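You operate a simulated robot arm through the tools that you are given. There is no shell and no other tool. Be economical: measure what you need, move in short steps, check, and stop when the job is done.

Carry out the task below with a simulated robot arm. There is one attempt and no reset: what you move stays moved.

JOB
Leak-test plug No. 26 and sort it by the result.
Fine: latch it in, leave the dial alone; HOLDS goes in the tray marked GOOD, LEAKS in the one marked WORN.

The check looks at the end state, three seconds after you hand in, the way a careful person would. Anything else that was tipped, shoved, dropped, spilled or broken makes it a failure.

ROBOT AND FRAMES
A 6-joint arm with a two-finger parallel gripper, fixed in place. Base frame: the origin is at the foot of the arm, x ahead of it, y to its left, z up; the work surface is at about z = 904. Units: mm, degrees, N and s.
With the tool pointing down near the work surface it reaches from about 240 to 640 mm from the base axis. Its first joint turns from -66.0 to 66.0 degrees. Payload 2.7 kg.
The TCP is the grasp point between the finger pads, 23 mm short of the fingertips. In the tool frame z runs along the fingers and y along their closing line. The gripper opens to 94 mm. The fingers are 38 mm wide and 10 mm thick; the gripper's body (54 by 96 mm) begins 39 mm behind the TCP.
Orientation is told as [roll, pitch, yaw] about the base's x, y, z axes, in that order, counted from this pose: with the fingers straight down and closing along the base's y, the tool's x points along the base's -x, its y along +y and its z along -z.

CONTROLS
- The arm moves only by the tool move_arm. Its argument "steps" is a list of rows, each a list of 6 numbers: the shift along the base's x, y, z in mm, then the turn, a rotation vector about the base's x, y, z in degrees. In form: [[dx, dy, dz, ax, ay, az], ...]. A call has 1 to 20 rows; each row is the pose to reach, as a shift and turn from the pose commanded when the call began. "fingers" is the gripper command, from -1 (shut) to 1 (fully open), values between in proportion, set as the call begins (left out, the last holds). A row lasts 0.2 s, in which the tool goes at most 50 mm and 8.6 degrees; a call with a longer step from one row to the next is refused whole, and so is a gripper value outside its range. Where a pose cannot be reached the arm comes as near as it can. A force on the tool above 80 N (or 10 N above the force at the start of the call, whichever is more), or a blocked arm, ends the call early, and 0.2 s more pass. The fingers move at their own pace (about 45 mm/s each) and stop on an object; they squeeze with about 43 N. The grip force told is the motor's: it shows also when the fingers shut on nothing. Time passes only in rows, and 0.2 s behind the last, so rows that repeat a pose let the fingers close. It gives the time, the measured TCP pose, the force on the tool (base axes), the opening and the grip force at its end, in the units of the frame above (readings bear some noise).
- Cameras (640 x 400 px; columns grow to the right, rows downward): "scene" is fixed at [77.6, -430.4, 1420.5]; the picture's right is [0.77, -0.63, 0.00], its down [-0.27, -0.33, -0.90] and it looks along [0.57, 0.70, -0.43] (base axes); focal length 223 px, centre (320, 200). "wrist" rides on the gripper at [86, 16, -74] in the tool frame; the picture's right is [-0.18, 0.98, 0.00], its down [-0.58, -0.11, -0.81] and it looks along [-0.79, -0.15, 0.59] (tool axes); focal length 243 px, centre (320, 200). There is no depth. A picture from a camera that has moved, and an enlarged one, comes with that camera's place and axes in the base frame and with its lens.
- camera(camera): a new picture of that camera. It takes no simulated time.
- inspect(camera, box): a new picture of the part [left, top, right, bottom] of that camera's present view, enlarged. It takes no simulated time.
- close_job(): hands the job in; it is judged then, once.

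Go step by step. Nothing tells you positions but the pictures and the camera data: compare them with the known pose of the tool, close in by small moves and look again before you grip or let go. The budget is 120 turns and 76 pictures, counting those below and the enlarged ones. Unless the task says otherwise, let go and move clear before handing in, and close with one line.

The tools are called after ">>>" as a command line: name --pt "numbers of a row" for each row, then --argument value for the rest, lists and objects as JSON in quotes. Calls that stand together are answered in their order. move_arm: Moves the arm, as the interface text tells. Its arguments: {"type":"object","properties":{"steps":{"type":"array","items":{"type":"array","items":{"type":"number"}}},"fingers":{"type":"number"}},"required":["steps"]} The other tools are called the same way: camera (camera) takes a picture; inspect (camera, box) takes an enlarged picture of a part of a camera's view; close_job () hands the job in.

At the start:

```text
clock: 0.0
tool_pos: [341.4, -107.1, 1304.9]
tcp_rot: [0.0, -0.1, 0.1]
ft_force: [-0.1, 0.4, -0.4]
opening: 94.0
gripper_force: 0.1
```

scene: 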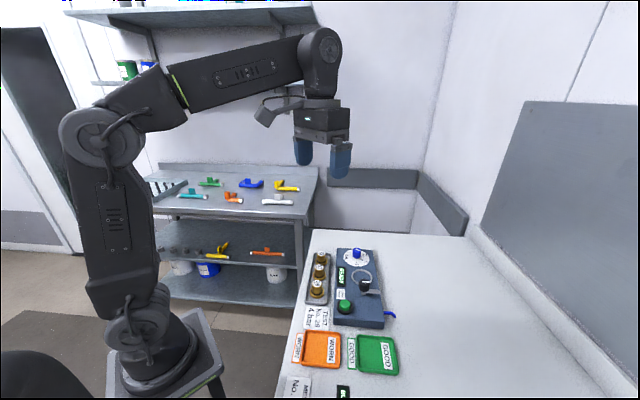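
wrist: 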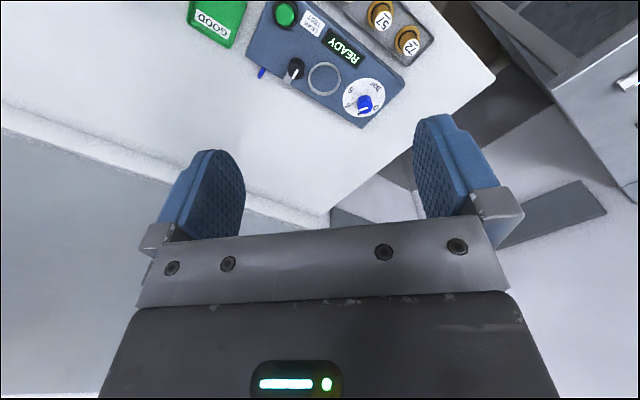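

I see a bench with a row of gold plugs in a rack, a blue-grey test device with a READY display, and orange (WORN) and green (GOOD) trays. I'll zoom in to read labels.

>>> inspect --camera "scene" --box '[280, 230, 420, 318]'

>>> inspect --camera "scene" --box '[270, 300, 430, 400]'

>>> inspect --camera "wrist" --box '[180, 0, 440, 162]'

```text
4.55 times, centred on (350, 274) of scene
camera zoom: at [77.6, -430.4, 1420.5], right [0.77, -0.63, 0.0], down [-0.27, -0.33, -0.9], along [0.57, 0.7, -0.43], focal length 1012 px, centre (184, -136)
```

zoom: 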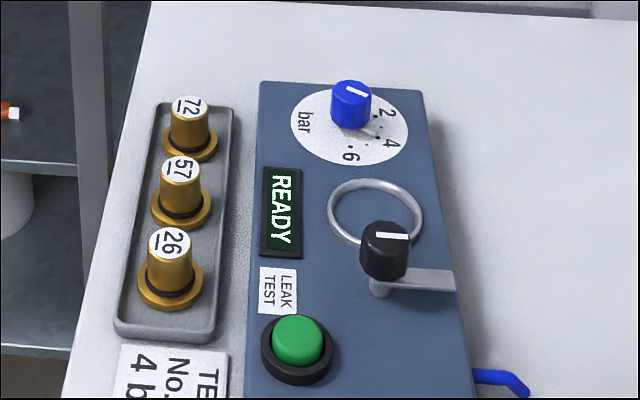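

```text
4.00 times, centred on (350, 350) of scene
camera zoom: at [77.6, -430.4, 1420.5], right [0.77, -0.63, 0.0], down [-0.27, -0.33, -0.9], along [0.57, 0.7, -0.43], focal length 890 px, centre (200, -400)
```

zoom: 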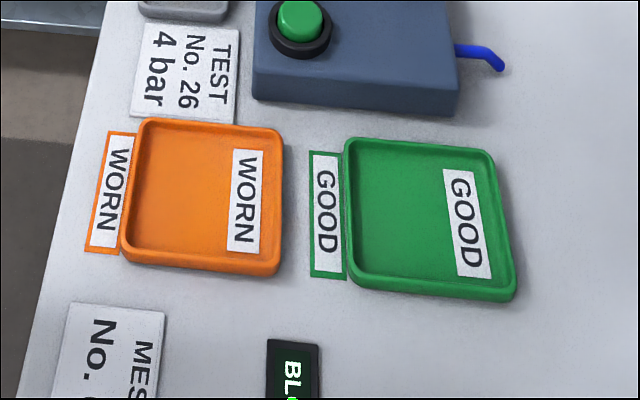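

```text
2.46 times, centred on (310, 81) of wrist
camera zoom: at [255.0, -92.0, 1380.6], right [0.18, 0.98, 0.0], down [0.58, -0.11, 0.81], along [0.79, -0.15, -0.59], focal length 597 px, centre (345, 493)
```

zoom: 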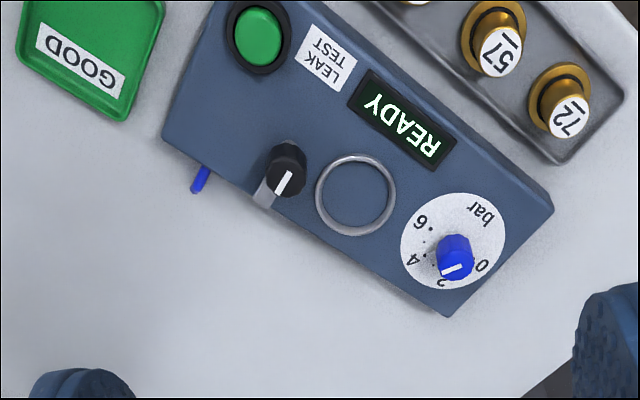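

The card says test plug No. 26 (it is nearest to the trays in the rack). There is also a message card and a display at the lower edge that I can't read, so I'll tilt the wrist camera over them.

>>> move_arm --pt "-12 -20 0 0 8 0" --pt "-24 -40 0 0 16 0" --pt "-36 -60 0 0 24 0" --pt "-48 -80 0 0 32 0" --pt "-60 -100 0 0 40 0" --pt "-60 -100 0 0 40 0"

>>> camera --camera "wrist"

```text
clock: 1.4
tool_pos: [245.6, -225.2, 1208.1]
tcp_rot: [0.1, 39.9, 0.1]
ft_force: [0.3, 0.3, 0.6]
opening: 94.3
gripper_force: 0.0
out of reach, approached as far as the arm can: row 2, 3, 4, 5, 6
```

```text
70 pictures are left
camera wrist: at [226.4, -209.9, 1322.3], right [0.14, 0.98, -0.12], down [0.96, -0.11, 0.25], along [0.23, -0.15, -0.96], focal length 243 px, centre (320, 200)
```

wrist: 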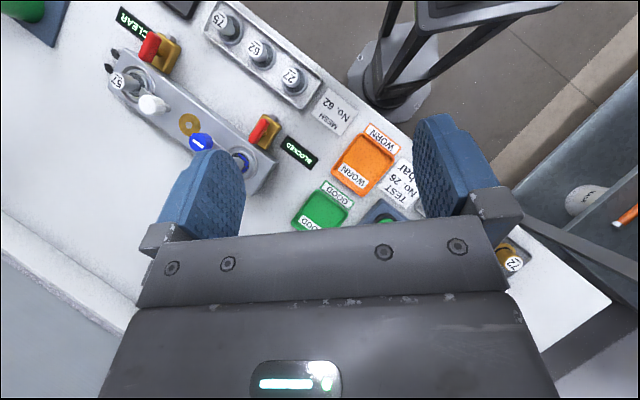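

The second station (mesh, No. 62, BLOCKED/CLEAR) is another job. Now I move to look from above at the leak-test device and its rack.

>>> move_arm --pt "30 20 -5 0 -4 0" --pt "60 40 -10 0 -8 0" --pt "90 60 -20 0 -12 0" --pt "110 80 -30 0 -15 0" --pt "125 100 -40 0 -15 0" --pt "125 100 -40 0 -15 0"

>>> camera --camera "wrist"

```text
clock: 2.8
tool_pos: [373.6, -123.7, 1173.3]
tcp_rot: [0.1, 24.9, 0.1]
ft_force: [-0.3, -0.4, -0.7]
opening: 93.9
gripper_force: 0.0
```

```text
69 pictures are left
camera wrist: at [325.1, -108.2, 1278.3], right [0.17, 0.98, -0.08], down [0.87, -0.11, 0.49], along [0.47, -0.15, -0.87], focal length 243 px, centre (320, 200)
```

wrist: 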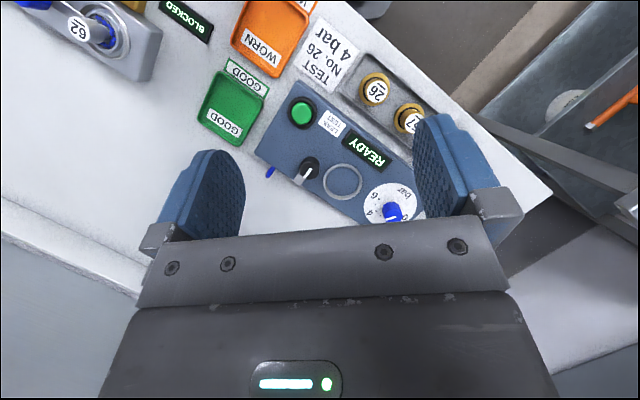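

I zoom into the device for geometry.

>>> inspect --camera "wrist" --box '[250, 60, 430, 230]'

>>> inspect --camera "scene" --box '[290, 235, 400, 335]'

```text
2.35 times, centred on (340, 145) of wrist
camera zoom: at [325.1, -108.2, 1278.3], right [0.17, 0.98, -0.08], down [0.87, -0.11, 0.49], along [0.47, -0.15, -0.87], focal length 571 px, centre (273, 329)
```

zoom: 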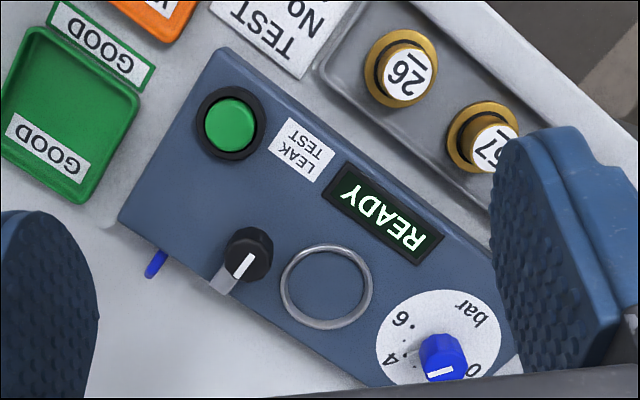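

```text
4.00 times, centred on (345, 285) of scene
camera zoom: at [77.7, -430.4, 1420.5], right [0.77, -0.63, 0.0], down [-0.27, -0.33, -0.9], along [0.57, 0.7, -0.43], focal length 890 px, centre (220, -140)
```

zoom: 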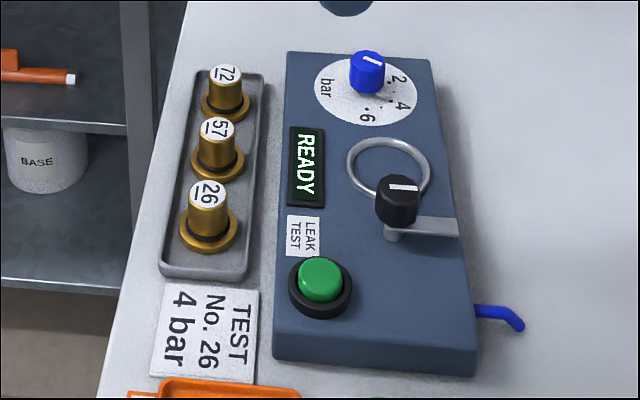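

Estimates: plug 26 near (362,-70), cap top z≈944; socket ring near (483,-127); row and device axis lie at about 45°. I level the tool and come over the plug, then yaw 45° so the fingers close across the row.

>>> move_arm --pt "0 15 0 0 -8 0" --pt "-5 30 -10 0 -16 0" --pt "-10 45 -30 0 -24 0" --pt "-12 54 -50 0 -24.9 0"

>>> move_arm --pt "0 0 -5 0 0 8" --pt "0 0 -10 0 0 16" --pt "0 0 -20 0 0 24" --pt "0 0 -30 0 0 32" --pt "0 0 -40 0 0 40" --pt "0 0 -50 0 0 45" --pt "0 0 -50 0 0 45"

>>> camera --camera "wrist"

>>> camera --camera "scene"

```text
clock: 3.8
tool_pos: [360.2, -69.9, 1121.6]
tcp_rot: [0.0, -0.2, 0.0]
ft_force: [0.4, -0.7, 0.4]
opening: 93.7
gripper_force: 0.2
```

```text
clock: 5.4
tool_pos: [359.4, -72.0, 1072.2]
tcp_rot: [0.1, -0.1, 45.3]
ft_force: [0.7, -0.1, -0.3]
opening: 93.7
gripper_force: 0.1
```

```text
66 pictures are left
camera wrist: at [286.8, -122.7, 1149.2], right [-0.57, 0.82, 0.0], down [0.49, 0.34, 0.81], along [0.66, 0.46, -0.59], focal length 243 px, centre (320, 200)
```

wrist: 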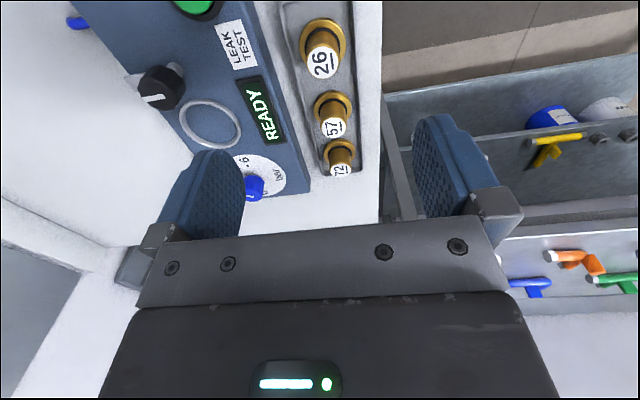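

```text
65 pictures are left
```

scene: 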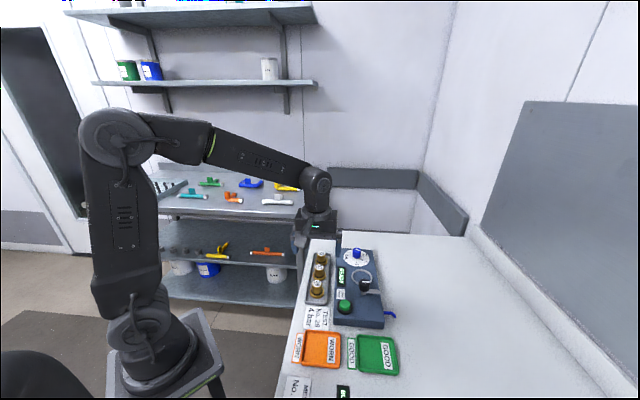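

The plug position is confirmed at about (362,-69). I narrow the fingers (the device edge is only ~48 mm away) and descend to just above the cap.

>>> move_arm --pt "1 1 0 0 0 0" --pt "2 2 0 0 0 0" --pt "2.5 2.5 0 0 0 0" --pt "2.5 2.5 -30 0 0 0" --pt "2.5 2.5 -60 0 0 0" --pt "2.5 2.5 -85 0 0 0" --pt "2.5 2.5 -95 0 0 0" --pt "2.5 2.5 -95 0 0 0" --fingers 0.2

>>> camera --camera "wrist"

>>> inspect --camera "scene" --box '[270, 220, 400, 320]'

```text
clock: 7.2
tool_pos: [364.2, -69.4, 978.6]
tcp_rot: [0.0, 0.0, 45.1]
ft_force: [-0.2, 0.2, 0.1]
opening: 56.5
gripper_force: 0.0
```

```text
64 pictures are left
camera wrist: at [290.2, -120.3, 1054.9], right [-0.57, 0.82, 0.0], down [0.49, 0.33, 0.81], along [0.66, 0.46, -0.59], focal length 243 px, centre (320, 200)
```

wrist: 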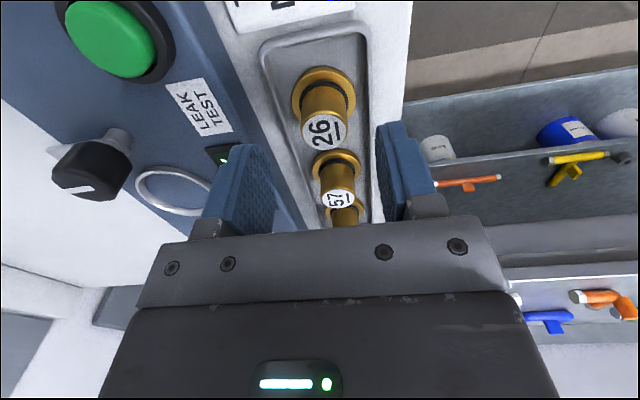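

```text
4.00 times, centred on (335, 270) of scene
camera zoom: at [77.6, -430.4, 1420.5], right [0.77, -0.63, 0.0], down [-0.27, -0.33, -0.9], along [0.57, 0.7, -0.43], focal length 890 px, centre (260, -80)
```

zoom: 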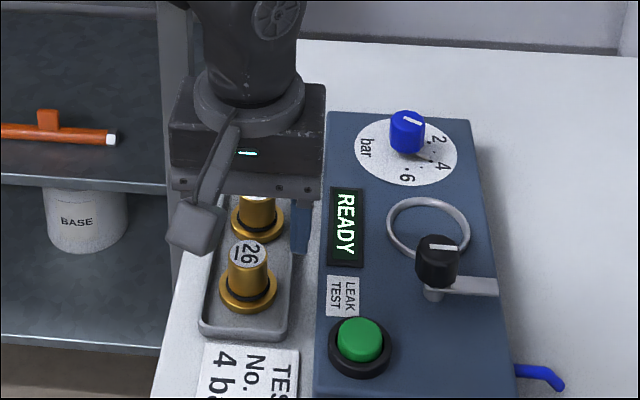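

The label re-measures at about (363,-68), top z≈942. I descend to TCP z≈943, tips just above the flange.

>>> move_arm --pt "-1 1 -12 0 0 0" --pt "-1 1 -24 0 0 0" --pt "-1 1 -35 0 0 0" --pt "-1 1 -35 0 0 0"

>>> camera --camera "wrist"

>>> inspect --camera "scene" --box '[280, 240, 380, 320]'

```text
clock: 8.2
tool_pos: [362.3, -70.7, 942.8]
tcp_rot: [0.0, 0.1, 45.1]
ft_force: [-0.3, -0.9, 0.4]
opening: 56.4
gripper_force: 0.1
```

```text
62 pictures are left
camera wrist: at [288.8, -120.8, 1018.4], right [-0.57, 0.82, 0.0], down [0.49, 0.33, 0.81], along [0.66, 0.46, -0.59], focal length 243 px, centre (320, 200)
```

wrist: 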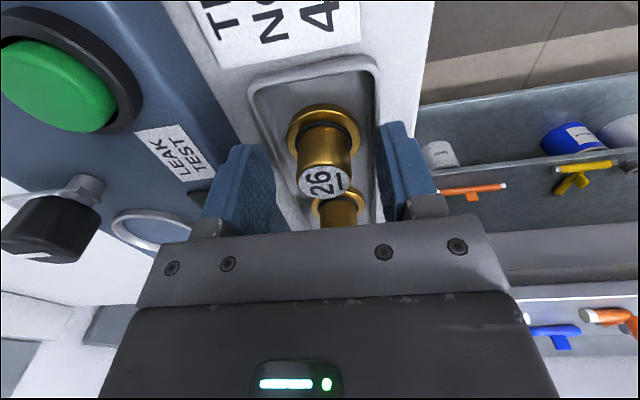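

```text
5.00 times, centred on (330, 280) of scene
camera zoom: at [77.6, -430.4, 1420.5], right [0.77, -0.63, 0.0], down [-0.27, -0.33, -0.9], along [0.57, 0.7, -0.43], focal length 1113 px, centre (270, -200)
```

zoom: 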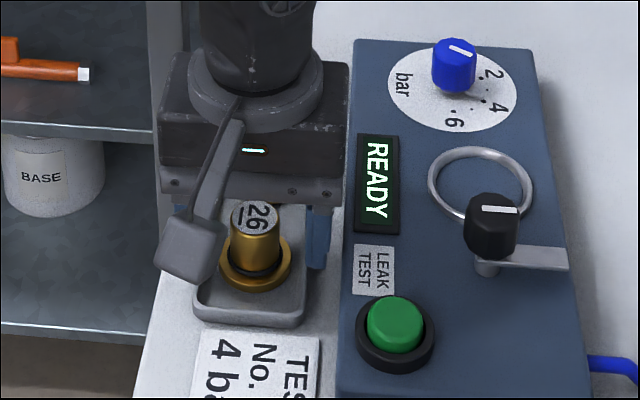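

The plug sits centred between the fingers. Closing the grip.

>>> move_arm --pt "0 0 0 0 0 0" --pt "0 0 0 0 0 0" --pt "0 0 0 0 0 0" --pt "0 0 0 0 0 0" --pt "0 0 0 0 0 0" --fingers -1

>>> move_arm --pt "0 0 10 0 0 0" --pt "0 0 30 0 0 0" --pt "0 0 60 0 0 0" --pt "0 0 90 0 0 0" --pt "0 0 90 0 0 0"

>>> camera --camera "wrist"

>>> inspect --camera "scene" --box '[270, 210, 400, 310]'

```text
clock: 9.4
tool_pos: [362.0, -70.4, 943.0]
tcp_rot: [0.0, 0.0, 45.1]
ft_force: [0.1, 0.7, 0.0]
opening: 27.1
gripper_force: 42.7
```

```text
clock: 10.6
tool_pos: [364.3, -70.2, 1033.2]
tcp_rot: [0.2, 0.0, 45.1]
ft_force: [0.4, 0.7, -2.2]
opening: 27.2
gripper_force: 43.2
```

```text
60 pictures are left
camera wrist: at [290.5, -120.8, 1108.8], right [-0.57, 0.82, 0.0], down [0.49, 0.33, 0.81], along [0.66, 0.46, -0.59], focal length 243 px, centre (320, 200)
```

wrist: 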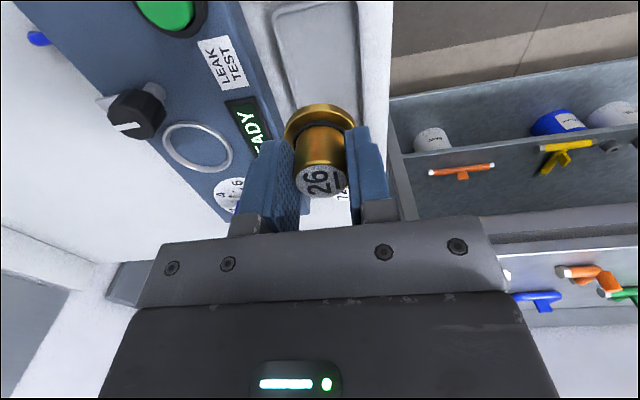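

```text
4.00 times, centred on (335, 260) of scene
camera zoom: at [77.6, -430.4, 1420.5], right [0.77, -0.63, 0.0], down [-0.27, -0.33, -0.9], along [0.57, 0.7, -0.43], focal length 890 px, centre (260, -40)
```

zoom: 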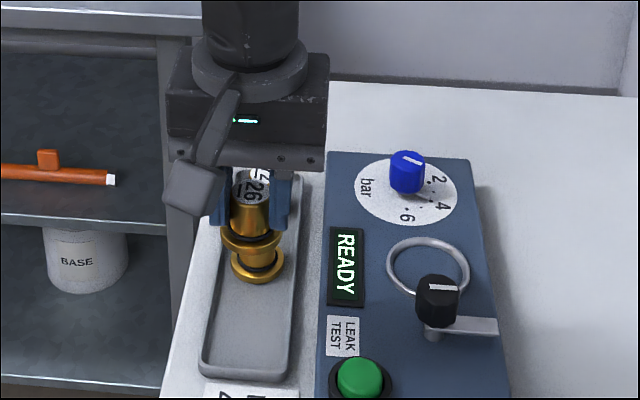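

Plug 26 is gripped and lifted. I carry it over the socket ring (≈482,-126) and look again.

>>> move_arm --pt "30 -14 0 0 0 0" --pt "60 -28 0 0 0 0" --pt "90 -42 0 0 0 0" --pt "118 -56 0 0 0 0" --pt "118 -56 0 0 0 0"

>>> camera --camera "wrist"

>>> inspect --camera "scene" --box '[310, 220, 410, 300]'

```text
clock: 11.8
tool_pos: [481.9, -127.1, 1032.6]
tcp_rot: [0.0, 0.0, 45.0]
ft_force: [0.0, 0.0, -1.2]
opening: 27.2
gripper_force: 43.4
```

```text
58 pictures are left
camera wrist: at [408.3, -178.4, 1110.0], right [-0.57, 0.82, 0.0], down [0.49, 0.33, 0.81], along [0.66, 0.46, -0.59], focal length 243 px, centre (320, 200)
```

wrist: 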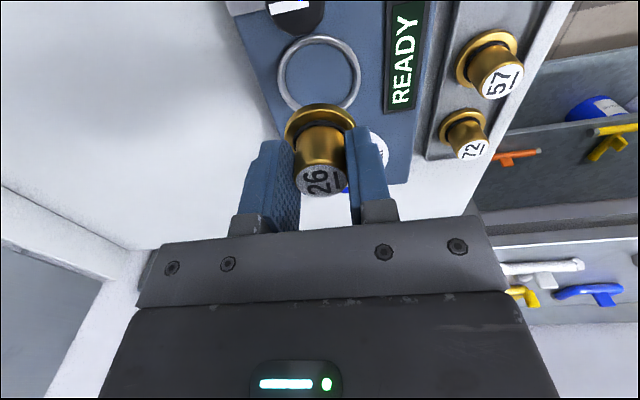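

```text
5.00 times, centred on (360, 260) of scene
camera zoom: at [77.7, -430.4, 1420.5], right [0.77, -0.63, 0.0], down [-0.27, -0.33, -0.9], along [0.57, 0.7, -0.43], focal length 1113 px, centre (120, -100)
```

zoom: 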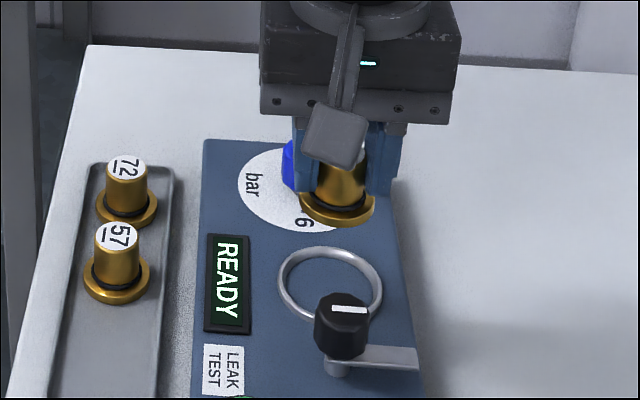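

The ring measures at about (478,-129), z≈940. I shift slightly and lower to ~15 mm above the ring for a closer comparison.

>>> move_arm --pt "-2 -1 -12 0 0 0" --pt "-4 -2 -26 0 0 0" --pt "-4 -2 -40 0 0 0" --pt "-4 -2 -40 0 0 0"

>>> inspect --camera "wrist" --box '[220, 0, 420, 200]'

>>> inspect --camera "scene" --box '[330, 230, 400, 300]'

```text
clock: 12.8
tool_pos: [477.4, -129.1, 994.2]
tcp_rot: [0.0, 0.0, 45.1]
ft_force: [0.3, 0.2, -0.8]
opening: 27.0
gripper_force: 42.9
```

```text
2.00 times, centred on (320, 100) of wrist
camera zoom: at [404.3, -179.3, 1070.0], right [-0.57, 0.82, 0.0], down [0.49, 0.33, 0.81], along [0.66, 0.46, -0.59], focal length 485 px, centre (320, 400)
```

zoom: 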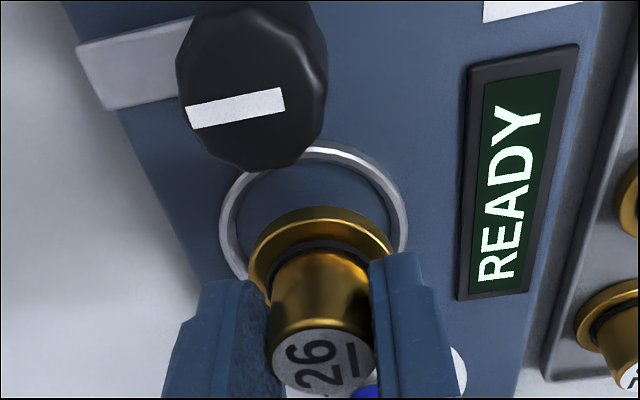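

```text
5.71 times, centred on (365, 265) of scene
camera zoom: at [77.7, -430.4, 1420.5], right [0.77, -0.63, 0.0], down [-0.27, -0.33, -0.9], along [0.57, 0.7, -0.43], focal length 1272 px, centre (63, -171)
```

zoom: 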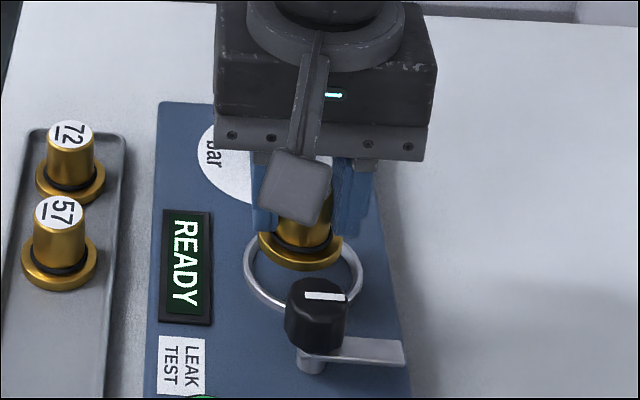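

The plug is nearly centred over the ring (target ≈(478.5,-130)). I adjust a millimetre and lower gently in steps, watching the force.

>>> move_arm --pt "1 -1 -4 0 0 0" --pt "1 -1 -10 0 0 0" --pt "1 -1 -14 0 0 0" --pt "1 -1 -14 0 0 0"

>>> inspect --camera "wrist" --box '[220, 0, 420, 200]'

>>> inspect --camera "scene" --box '[330, 230, 400, 300]'

```text
clock: 13.8
tool_pos: [478.1, -129.6, 979.2]
tcp_rot: [0.0, 0.0, 45.1]
ft_force: [0.6, -0.1, -1.6]
opening: 27.2
gripper_force: 43.7
```

```text
2.00 times, centred on (320, 100) of wrist
camera zoom: at [404.3, -180.1, 1054.9], right [-0.57, 0.82, 0.0], down [0.49, 0.33, 0.81], along [0.66, 0.46, -0.59], focal length 485 px, centre (320, 400)
```

zoom: 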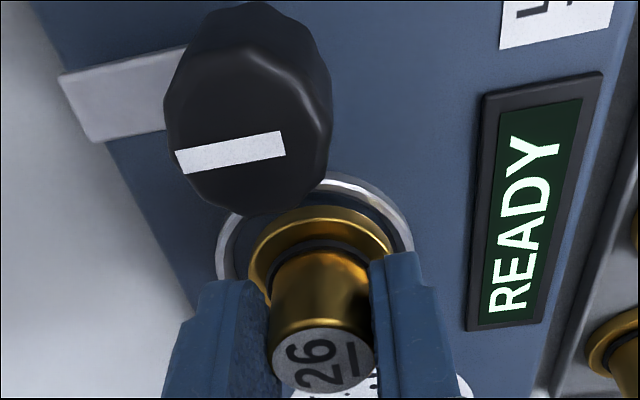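

```text
5.71 times, centred on (365, 265) of scene
camera zoom: at [77.7, -430.4, 1420.5], right [0.77, -0.63, 0.0], down [-0.27, -0.33, -0.9], along [0.57, 0.7, -0.43], focal length 1272 px, centre (63, -171)
```

zoom: 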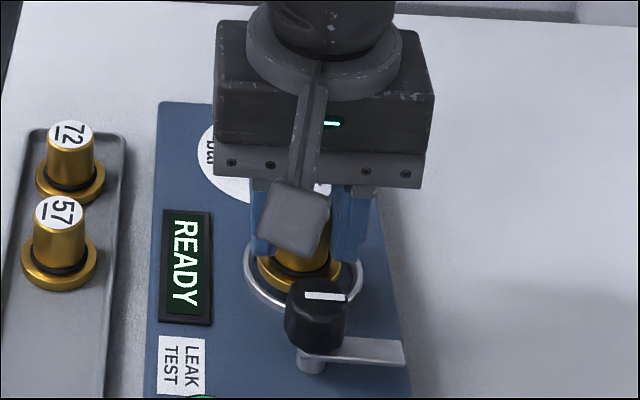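

Slightly off across the axis (~1.5 mm); I correct and lower further.

>>> move_arm --pt "1.2 -1.2 0 0 0 0" --pt "1.2 -1.2 -2 0 0 0" --pt "1.2 -1.2 -4 0 0 0" --pt "1.2 -1.2 -4 0 0 0"

>>> move_arm --pt "0 0 -1 0 0 0" --pt "0 0 -2 0 0 0" --pt "0 0 -2 0 0 0"

>>> inspect --camera "scene" --box '[330, 230, 400, 300]'

```text
clock: 14.8
tool_pos: [478.8, -129.5, 975.2]
tcp_rot: [0.0, 0.0, 45.1]
ft_force: [0.0, 0.1, -2.4]
opening: 27.3
gripper_force: 42.8
```

```text
clock: 15.6
tool_pos: [479.1, -129.2, 973.5]
tcp_rot: [0.0, 0.0, 45.1]
ft_force: [0.1, -0.1, -1.3]
opening: 27.1
gripper_force: 42.6
```

```text
5.71 times, centred on (365, 265) of scene
camera zoom: at [77.7, -430.4, 1420.5], right [0.77, -0.63, 0.0], down [-0.27, -0.33, -0.9], along [0.57, 0.7, -0.43], focal length 1272 px, centre (63, -171)
```

zoom: 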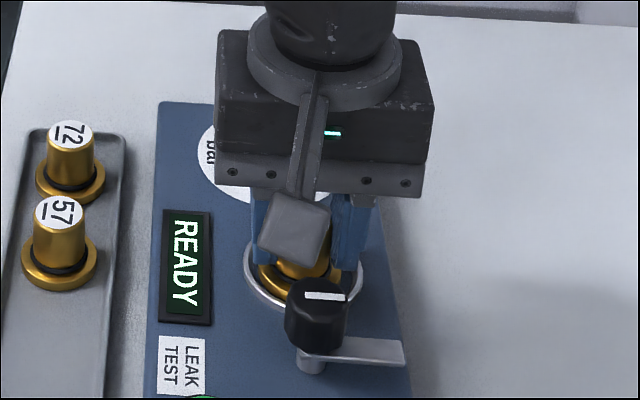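

Still free (no contact force). I keep lowering slowly.

>>> move_arm --pt "0 0 -1 0 0 0" --pt "0 0 -2 0 0 0" --pt "0 0 -2 0 0 0"

>>> move_arm --pt "0 0 -1 0 0 0" --pt "0 0 -2 0 0 0" --pt "0 0 -2 0 0 0"

>>> inspect --camera "wrist" --box '[220, 0, 420, 200]'

>>> inspect --camera "scene" --box '[330, 230, 400, 300]'

```text
clock: 16.4
tool_pos: [478.3, -129.1, 969.8]
tcp_rot: [-0.1, 0.0, 45.1]
ft_force: [3.6, 1.8, 1.6]
opening: 27.3
gripper_force: 42.9
```

```text
clock: 17.2
tool_pos: [479.0, -128.3, 969.0]
tcp_rot: [-0.2, -0.1, 45.1]
ft_force: [0.9, 4.3, 8.9]
opening: 27.2
gripper_force: 42.9
```

```text
2.00 times, centred on (320, 100) of wrist
camera zoom: at [405.6, -180.2, 1045.7], right [-0.57, 0.82, 0.0], down [0.49, 0.33, 0.81], along [0.67, 0.46, -0.59], focal length 485 px, centre (320, 400)
```

zoom: 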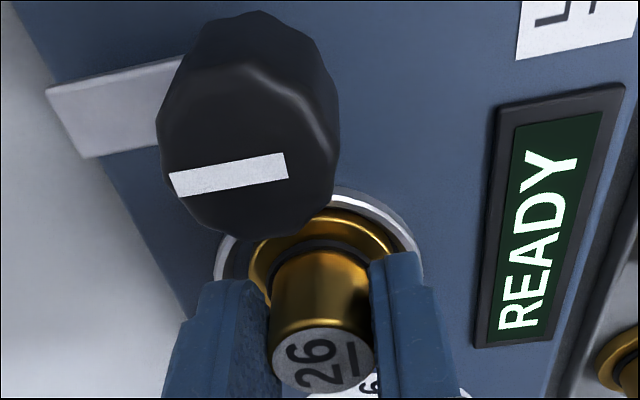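

```text
5.71 times, centred on (365, 265) of scene
camera zoom: at [77.5, -430.2, 1420.5], right [0.77, -0.63, 0.0], down [-0.27, -0.33, -0.9], along [0.57, 0.7, -0.43], focal length 1272 px, centre (63, -171)
```

zoom: 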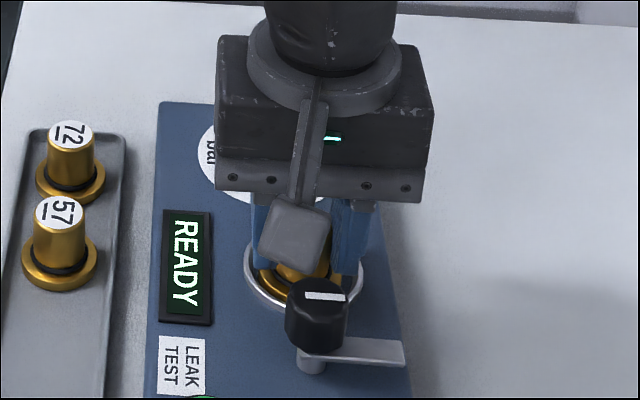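

Contact with a sideways push toward +x+y suggests the flange touches the knob-side rim. I lift 2 mm, shift ~2 mm along the axis and retry.

>>> move_arm --pt "0 0 2.5 0 0 0" --pt "1.6 1.6 2.5 0 0 0" --pt "1.6 1.6 0 0 0 0" --pt "1.6 1.6 -1 0 0 0" --pt "1.6 1.6 -1 0 0 0"

>>> inspect --camera "wrist" --box '[220, 0, 420, 200]'

```text
clock: 18.4
tool_pos: [480.5, -127.9, 969.8]
tcp_rot: [0.0, 0.0, 45.1]
ft_force: [-11.5, -0.1, 27.9]
opening: 27.3
gripper_force: 42.9
```

```text
2.00 times, centred on (320, 100) of wrist
camera zoom: at [406.2, -179.3, 1045.4], right [-0.57, 0.82, 0.0], down [0.49, 0.34, 0.81], along [0.67, 0.46, -0.59], focal length 485 px, centre (320, 400)
```

zoom: 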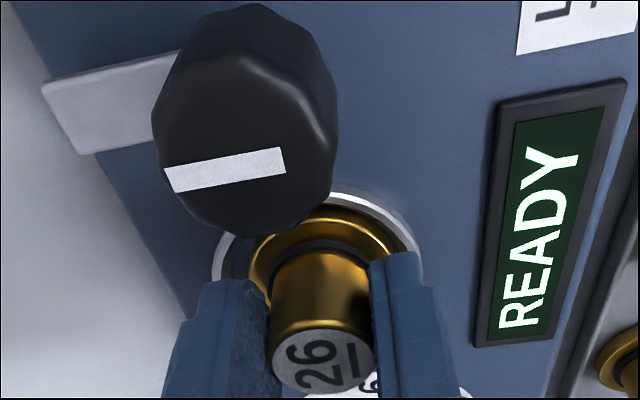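

Forces fit the flange resting on the device floor inside the ring (z consistent with the device top). I unload slightly, view from the scene, then decide on release.

>>> move_arm --pt "0 0 1 0 0 0" --pt "0 0 1.5 0 0 0" --pt "0 0 1.5 0 0 0"

>>> inspect --camera "scene" --box '[340, 240, 390, 300]'

```text
clock: 19.2
tool_pos: [479.4, -128.0, 969.3]
tcp_rot: [0.0, 0.0, 45.0]
ft_force: [-0.6, -4.7, 8.3]
opening: 27.2
gripper_force: 43.2
```

```text
6.67 times, centred on (365, 270) of scene
camera zoom: at [77.5, -430.5, 1420.5], right [0.77, -0.63, 0.0], down [-0.27, -0.33, -0.9], along [0.57, 0.7, -0.43], focal length 1484 px, centre (20, -267)
```

zoom: 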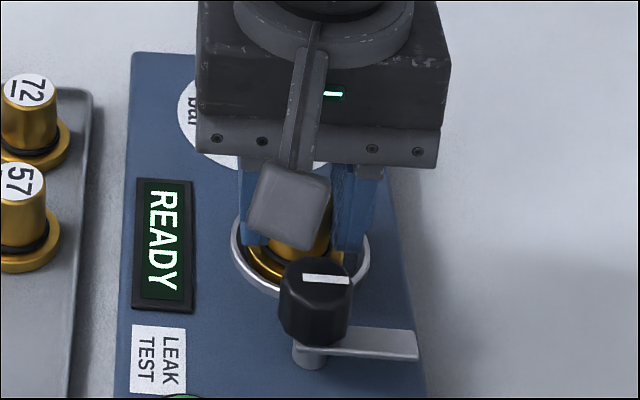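

The flange is inside the ring and resting on its floor. I open the fingers modestly and rise.

>>> move_arm --pt "0 0 0 0 0 0" --pt "0 0 0 0 0 0" --pt "0 0 0 0 0 0" --pt "0 0 0 0 0 0" --fingers 0.1

>>> move_arm --pt "0 0 15 0 0 0" --pt "0 0 40 0 0 0" --pt "0 0 75 0 0 0" --pt "0 0 75 0 0 0"

>>> inspect --camera "wrist" --box '[220, 0, 420, 200]'

>>> inspect --camera "scene" --box '[330, 240, 400, 300]'

```text
clock: 20.2
tool_pos: [480.2, -127.3, 970.9]
tcp_rot: [0.1, 0.0, 45.1]
ft_force: [-0.5, 0.5, -0.2]
opening: 51.6
gripper_force: 0.1
```

```text
clock: 21.2
tool_pos: [480.1, -127.6, 1043.8]
tcp_rot: [0.0, -0.1, 45.2]
ft_force: [-0.3, -0.7, -0.3]
opening: 51.5
gripper_force: 0.1
```

```text
2.00 times, centred on (320, 100) of wrist
camera zoom: at [407.6, -177.8, 1118.9], right [-0.57, 0.82, 0.0], down [0.49, 0.33, 0.81], along [0.66, 0.46, -0.59], focal length 485 px, centre (320, 400)
```

zoom: 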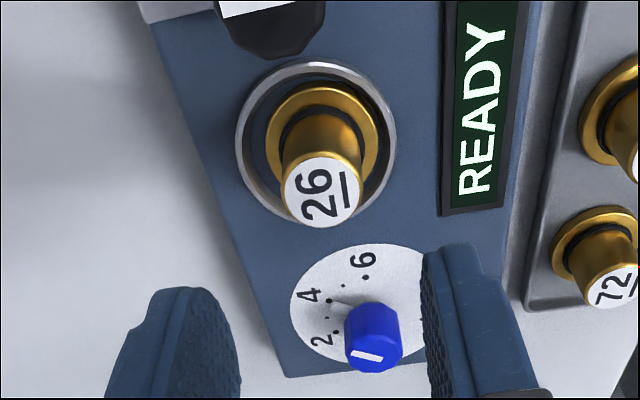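

```text
6.67 times, centred on (365, 270) of scene
camera zoom: at [77.6, -430.4, 1420.5], right [0.77, -0.63, 0.0], down [-0.27, -0.33, -0.9], along [0.57, 0.7, -0.43], focal length 1484 px, centre (20, -267)
```

zoom: 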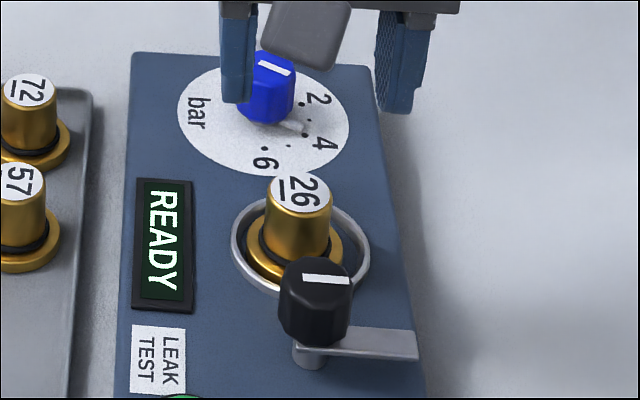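

Plug 26 sits in the ring, and the dial already points at 4. Next the latch: knob at about (439.5,-168.3), top z≈980, bar pointing away; it must turn +90° to point over the plug flange. I go above the knob with yaw −45°.

>>> move_arm --pt "-4 -4 5 0 0 -8" --pt "-8 -8 10 0 0 -16" --pt "-12 -12 10 0 0 -24" --pt "-16 -16 10 0 0 -32" --pt "-20 -20 10 0 0 -40" --pt "-24 -24 10 0 0 -48" --pt "-28 -28 10 0 0 -56" --pt "-32 -32 10 0 0 -64" --pt "-36 -36 10 0 0 -72" --pt "-40 -40 10 0 0 -80" --pt "-40.5 -40.5 10 0 0 -88" --pt "-40.5 -40.5 10 0 0 -90.1" --pt "-40.5 -40.5 10 0 0 -90.1" --fingers -0.15

>>> camera --camera "wrist"

>>> inspect --camera "scene" --box '[320, 230, 410, 300]'

```text
clock: 24.0
tool_pos: [439.3, -170.2, 1054.4]
tcp_rot: [0.0, 0.1, -45.1]
ft_force: [0.3, 0.0, 0.2]
opening: 40.3
gripper_force: 0.1
```

```text
45 pictures are left
camera wrist: at [388.4, -97.9, 1129.7], right [0.83, 0.56, 0.0], down [0.33, -0.49, 0.81], along [0.45, -0.67, -0.59], focal length 243 px, centre (320, 200)
```

wrist: 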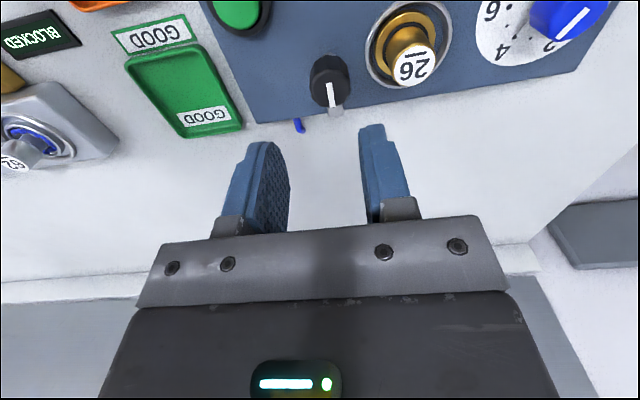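

```text
5.71 times, centred on (365, 265) of scene
camera zoom: at [77.6, -430.4, 1420.5], right [0.77, -0.63, 0.0], down [-0.27, -0.33, -0.9], along [0.57, 0.7, -0.43], focal length 1272 px, centre (63, -171)
```

zoom: 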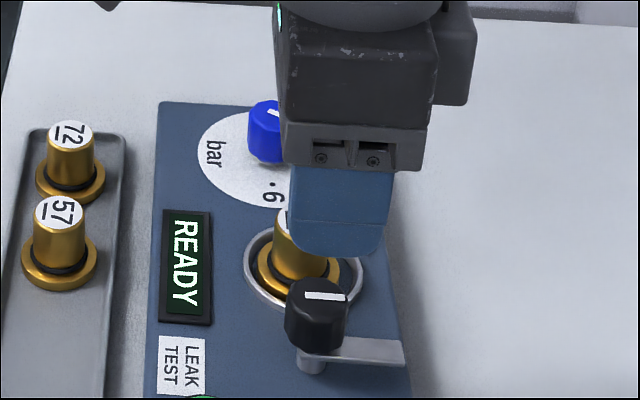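

The knob re-measures at roughly (443,-166.5), top z≈971–980. I move closer, with tips just above it, and look again.

>>> move_arm --pt "2 2 -15 0 0 0" --pt "4 3.5 -35 0 0 0" --pt "4 3.5 -46 0 0 0" --pt "4 3.5 -46 0 0 0"

>>> inspect --camera "wrist" --box '[200, 50, 440, 220]'

>>> inspect --camera "scene" --box '[330, 240, 400, 300]'

```text
clock: 25.0
tool_pos: [444.0, -166.8, 1008.3]
tcp_rot: [0.0, 0.0, -45.0]
ft_force: [0.0, 0.0, -0.1]
opening: 40.0
gripper_force: 0.0
```

```text
2.35 times, centred on (320, 135) of wrist
camera zoom: at [393.2, -95.2, 1083.3], right [0.83, 0.56, 0.0], down [0.33, -0.49, 0.81], along [0.46, -0.67, -0.59], focal length 571 px, centre (320, 353)
```

zoom: 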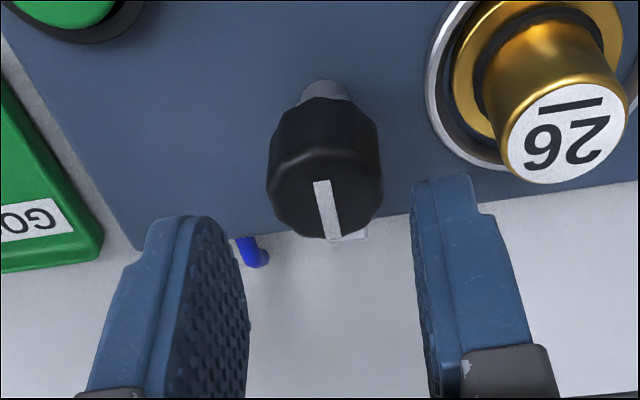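

```text
6.67 times, centred on (365, 270) of scene
camera zoom: at [77.6, -430.4, 1420.5], right [0.77, -0.63, 0.0], down [-0.27, -0.33, -0.9], along [0.57, 0.7, -0.43], focal length 1484 px, centre (20, -267)
```

zoom: 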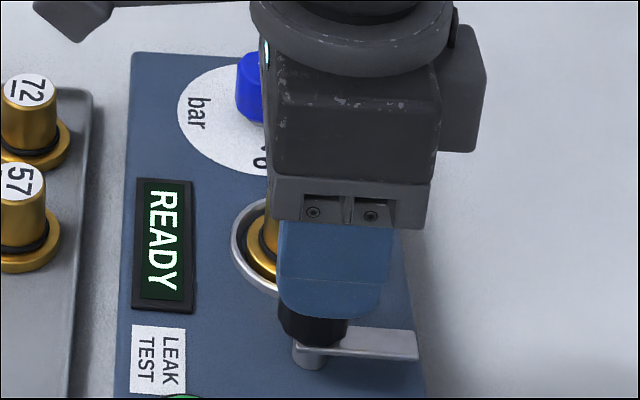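

The knob is centred between the fingers. I descend so the tips are just above the knob's bottom edge (TCP z≈980) and check.

>>> move_arm --pt "0 0 -10 0 0 0" --pt "0 0 -20 0 0 0" --pt "0 0 -28 0 0 0" --pt "0 0 -28 0 0 0"

>>> inspect --camera "wrist" --box '[200, 50, 440, 220]'

>>> inspect --camera "scene" --box '[330, 250, 400, 310]'

```text
clock: 26.0
tool_pos: [445.4, -165.8, 979.6]
tcp_rot: [0.0, 0.0, -45.1]
ft_force: [0.3, -0.4, -0.5]
opening: 40.0
gripper_force: 0.1
```

```text
2.35 times, centred on (320, 135) of wrist
camera zoom: at [393.3, -94.1, 1055.4], right [0.83, 0.56, 0.0], down [0.33, -0.49, 0.81], along [0.46, -0.67, -0.59], focal length 571 px, centre (320, 353)
```

zoom: 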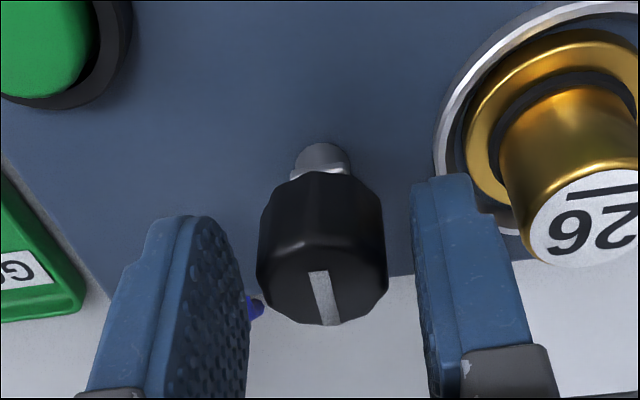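

```text
6.67 times, centred on (365, 280) of scene
camera zoom: at [77.6, -430.4, 1420.5], right [0.77, -0.63, 0.0], down [-0.27, -0.33, -0.9], along [0.57, 0.7, -0.43], focal length 1484 px, centre (20, -333)
```

zoom: 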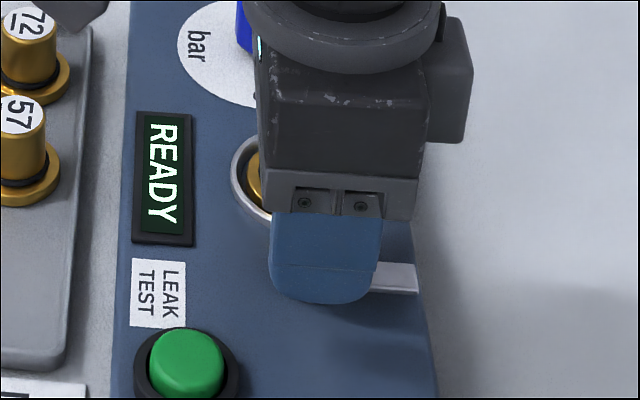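

Knob is well between the pads. Closing on it.

>>> move_arm --pt "0 0 0 0 0 0" --pt "0 0 0 0 0 0" --pt "0 0 0 0 0 0" --pt "0 0 0 0 0 0" --fingers -1

```text
clock: 27.0
tool_pos: [445.3, -165.6, 979.7]
tcp_rot: [0.1, 0.0, -45.1]
ft_force: [6.3, 5.8, -3.0]
opening: 27.6
gripper_force: 44.7
```

Gripped (opening 27.6). I turn it +45° first and look.

>>> move_arm --pt "0.4 0.4 0 0 0 7" --pt "0.4 0.4 0 0 0 14" --pt "0.4 0.4 0 0 0 21" --pt "0.4 0.4 0 0 0 28" --pt "0.4 0.4 0 0 0 35" --pt "0.4 0.4 0 0 0 42" --pt "0.4 0.4 0 0 0 45"

>>> inspect --camera "scene" --box '[330, 240, 400, 310]'

>>> camera --camera "wrist"

```text
clock: 28.6
tool_pos: [443.8, -165.5, 979.3]
tcp_rot: [0.0, 0.1, 0.2]
ft_force: [6.6, -11.2, -12.6]
opening: 27.6
gripper_force: 44.8
```

```text
5.71 times, centred on (365, 275) of scene
camera zoom: at [78.0, -430.8, 1420.3], right [0.77, -0.63, 0.0], down [-0.27, -0.33, -0.9], along [0.57, 0.7, -0.43], focal length 1272 px, centre (63, -229)
```

zoom: 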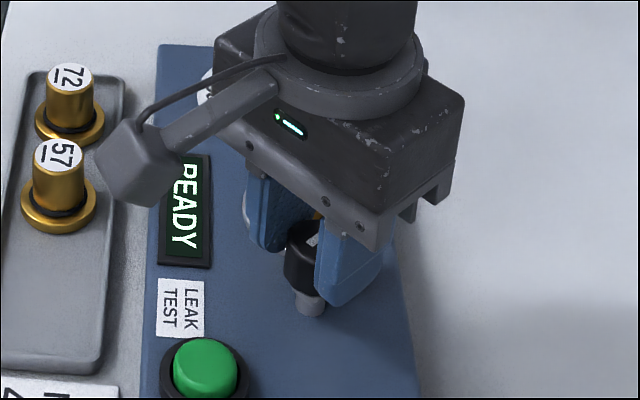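

```text
38 pictures are left
camera wrist: at [356.7, -151.1, 1055.6], right [0.18, 0.98, 0.0], down [0.58, -0.11, 0.81], along [0.79, -0.15, -0.59], focal length 243 px, centre (320, 200)
```

wrist: 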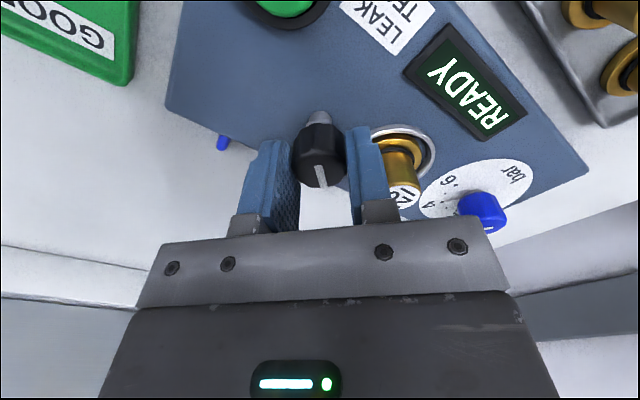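

The knob and bar turned along. I continue the remaining 45°, correcting slightly for side force.

>>> move_arm --pt "0.5 -0.7 0 0 0 7" --pt "0.5 -0.7 0 0 0 14" --pt "0.5 -0.7 0 0 0 21" --pt "0.5 -0.7 0 0 0 28" --pt "0.5 -0.7 0 0 0 35" --pt "0.5 -0.7 0 0 0 42" --pt "0.5 -0.7 0 0 0 45" --pt "0.5 -0.7 0 0 0 45"

>>> inspect --camera "scene" --box '[330, 240, 400, 310]'

>>> inspect --camera "wrist" --box '[200, 50, 440, 220]'

```text
clock: 30.4
tool_pos: [444.2, -166.8, 980.0]
tcp_rot: [0.1, 0.1, 45.0]
ft_force: [7.0, -19.0, -29.5]
opening: 27.7
gripper_force: 45.1
```

```text
5.71 times, centred on (365, 275) of scene
camera zoom: at [78.2, -431.1, 1420.2], right [0.77, -0.63, 0.0], down [-0.27, -0.33, -0.9], along [0.57, 0.7, -0.43], focal length 1272 px, centre (63, -229)
```

zoom: 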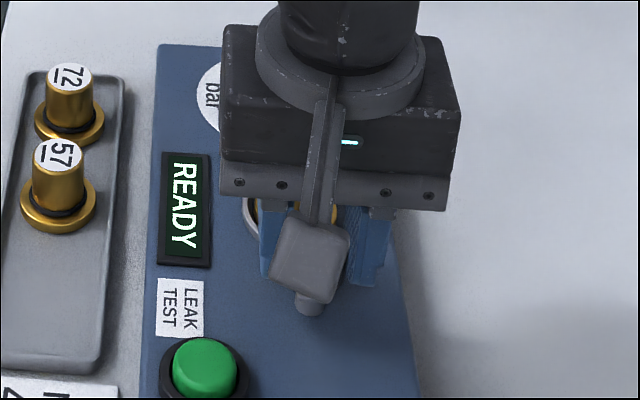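

```text
2.35 times, centred on (320, 135) of wrist
camera zoom: at [370.9, -217.7, 1055.7], right [-0.57, 0.82, 0.0], down [0.49, 0.33, 0.81], along [0.66, 0.46, -0.59], focal length 571 px, centre (320, 353)
```

zoom: 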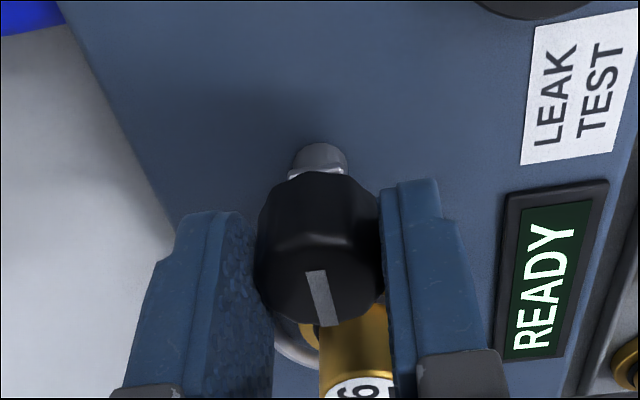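

The knob's mark points at the plug. I release and rise to check the latch.

>>> move_arm --pt "0 0 -1 0 0 0" --pt "0 0 -1 0 0 0" --pt "0 0 0 0 0 0" --pt "0 0 0 0 0 0" --fingers -0.1

>>> move_arm --pt "0 0 15 0 0 0" --pt "0 0 40 0 0 0" --pt "-15 -15 80 0 0 0" --pt "-30 -30 110 0 0 0" --pt "-30 -30 110 0 0 0"

>>> camera --camera "wrist"

>>> inspect --camera "scene" --box '[330, 240, 400, 310]'

```text
clock: 31.4
tool_pos: [444.1, -165.2, 981.1]
tcp_rot: [0.0, 0.0, 44.9]
ft_force: [0.0, -1.2, 0.1]
opening: 42.1
gripper_force: 0.1
```

```text
clock: 32.6
tool_pos: [415.3, -197.0, 1091.3]
tcp_rot: [0.0, 0.0, 45.0]
ft_force: [0.3, -0.3, -0.3]
opening: 42.4
gripper_force: 0.1
```

```text
35 pictures are left
camera wrist: at [342.5, -247.2, 1166.8], right [-0.56, 0.83, 0.0], down [0.49, 0.33, 0.81], along [0.67, 0.46, -0.59], focal length 243 px, centre (320, 200)
```

wrist: 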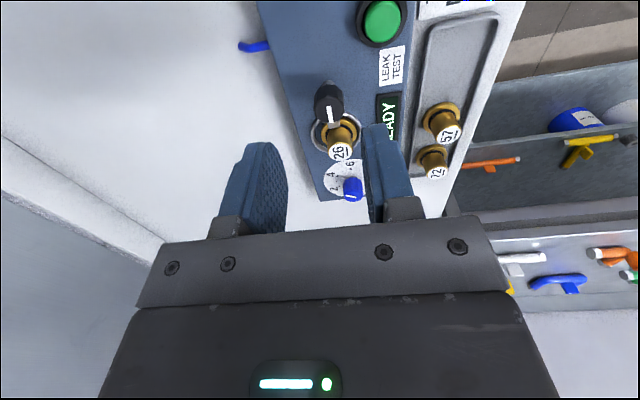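

```text
5.71 times, centred on (365, 275) of scene
camera zoom: at [77.6, -430.4, 1420.5], right [0.77, -0.63, 0.0], down [-0.27, -0.33, -0.9], along [0.57, 0.7, -0.43], focal length 1272 px, centre (63, -229)
```

zoom: 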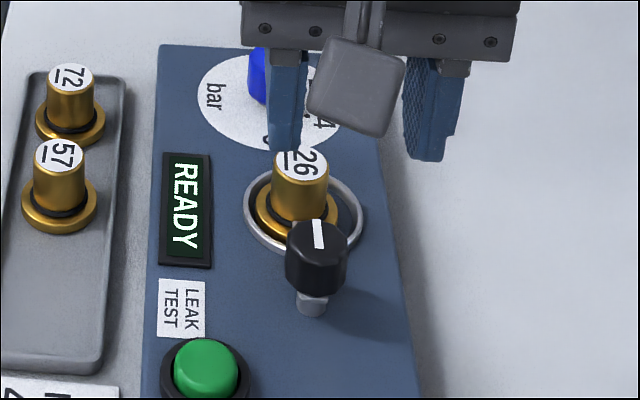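

The latch bar now lies over the plug flange. Next is the green LEAK TEST button at about (371.5,-168), top z≈952: I close the fingers and go above it.

>>> move_arm --pt "-15 10 0 0 0 0" --pt "-30 20 -20 0 0 0" --pt "-43 29 -50 0 0 0" --pt "-43 29 -85 0 0 0" --pt "-43 29 -91 0 0 0" --pt "-43 29 -91 0 0 0" --fingers -1

>>> inspect --camera "scene" --box '[310, 250, 400, 330]'

>>> inspect --camera "wrist" --box '[200, 50, 440, 220]'

```text
clock: 34.0
tool_pos: [370.7, -167.0, 999.1]
tcp_rot: [-0.1, 0.0, 45.0]
ft_force: [0.2, -0.9, 0.2]
opening: 0.1
gripper_force: 42.6
```

```text
5.00 times, centred on (355, 290) of scene
camera zoom: at [77.6, -430.4, 1420.5], right [0.77, -0.63, 0.0], down [-0.27, -0.33, -0.9], along [0.57, 0.7, -0.43], focal length 1113 px, centre (145, -250)
```

zoom: 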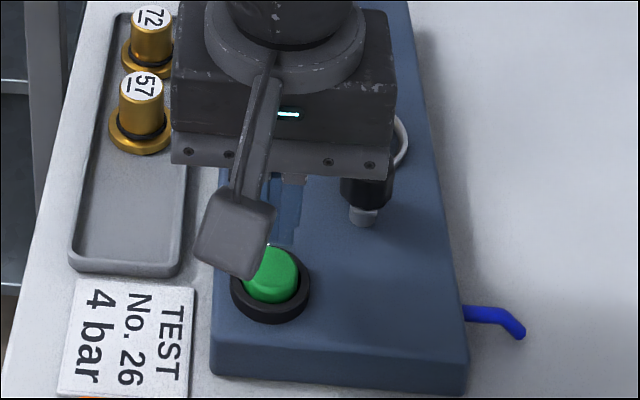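

```text
2.35 times, centred on (320, 135) of wrist
camera zoom: at [298.3, -217.3, 1075.0], right [-0.56, 0.83, 0.0], down [0.49, 0.33, 0.81], along [0.67, 0.46, -0.59], focal length 571 px, centre (320, 353)
```

zoom: 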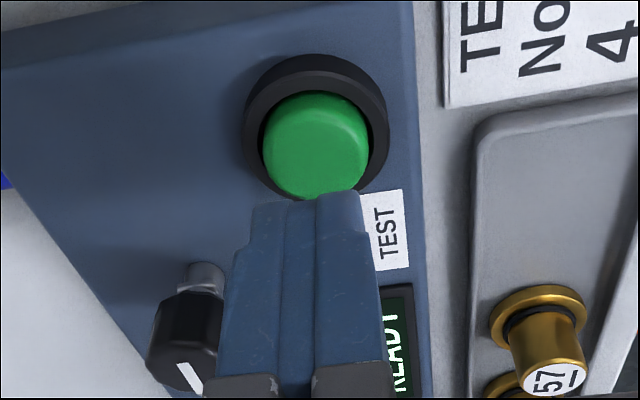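

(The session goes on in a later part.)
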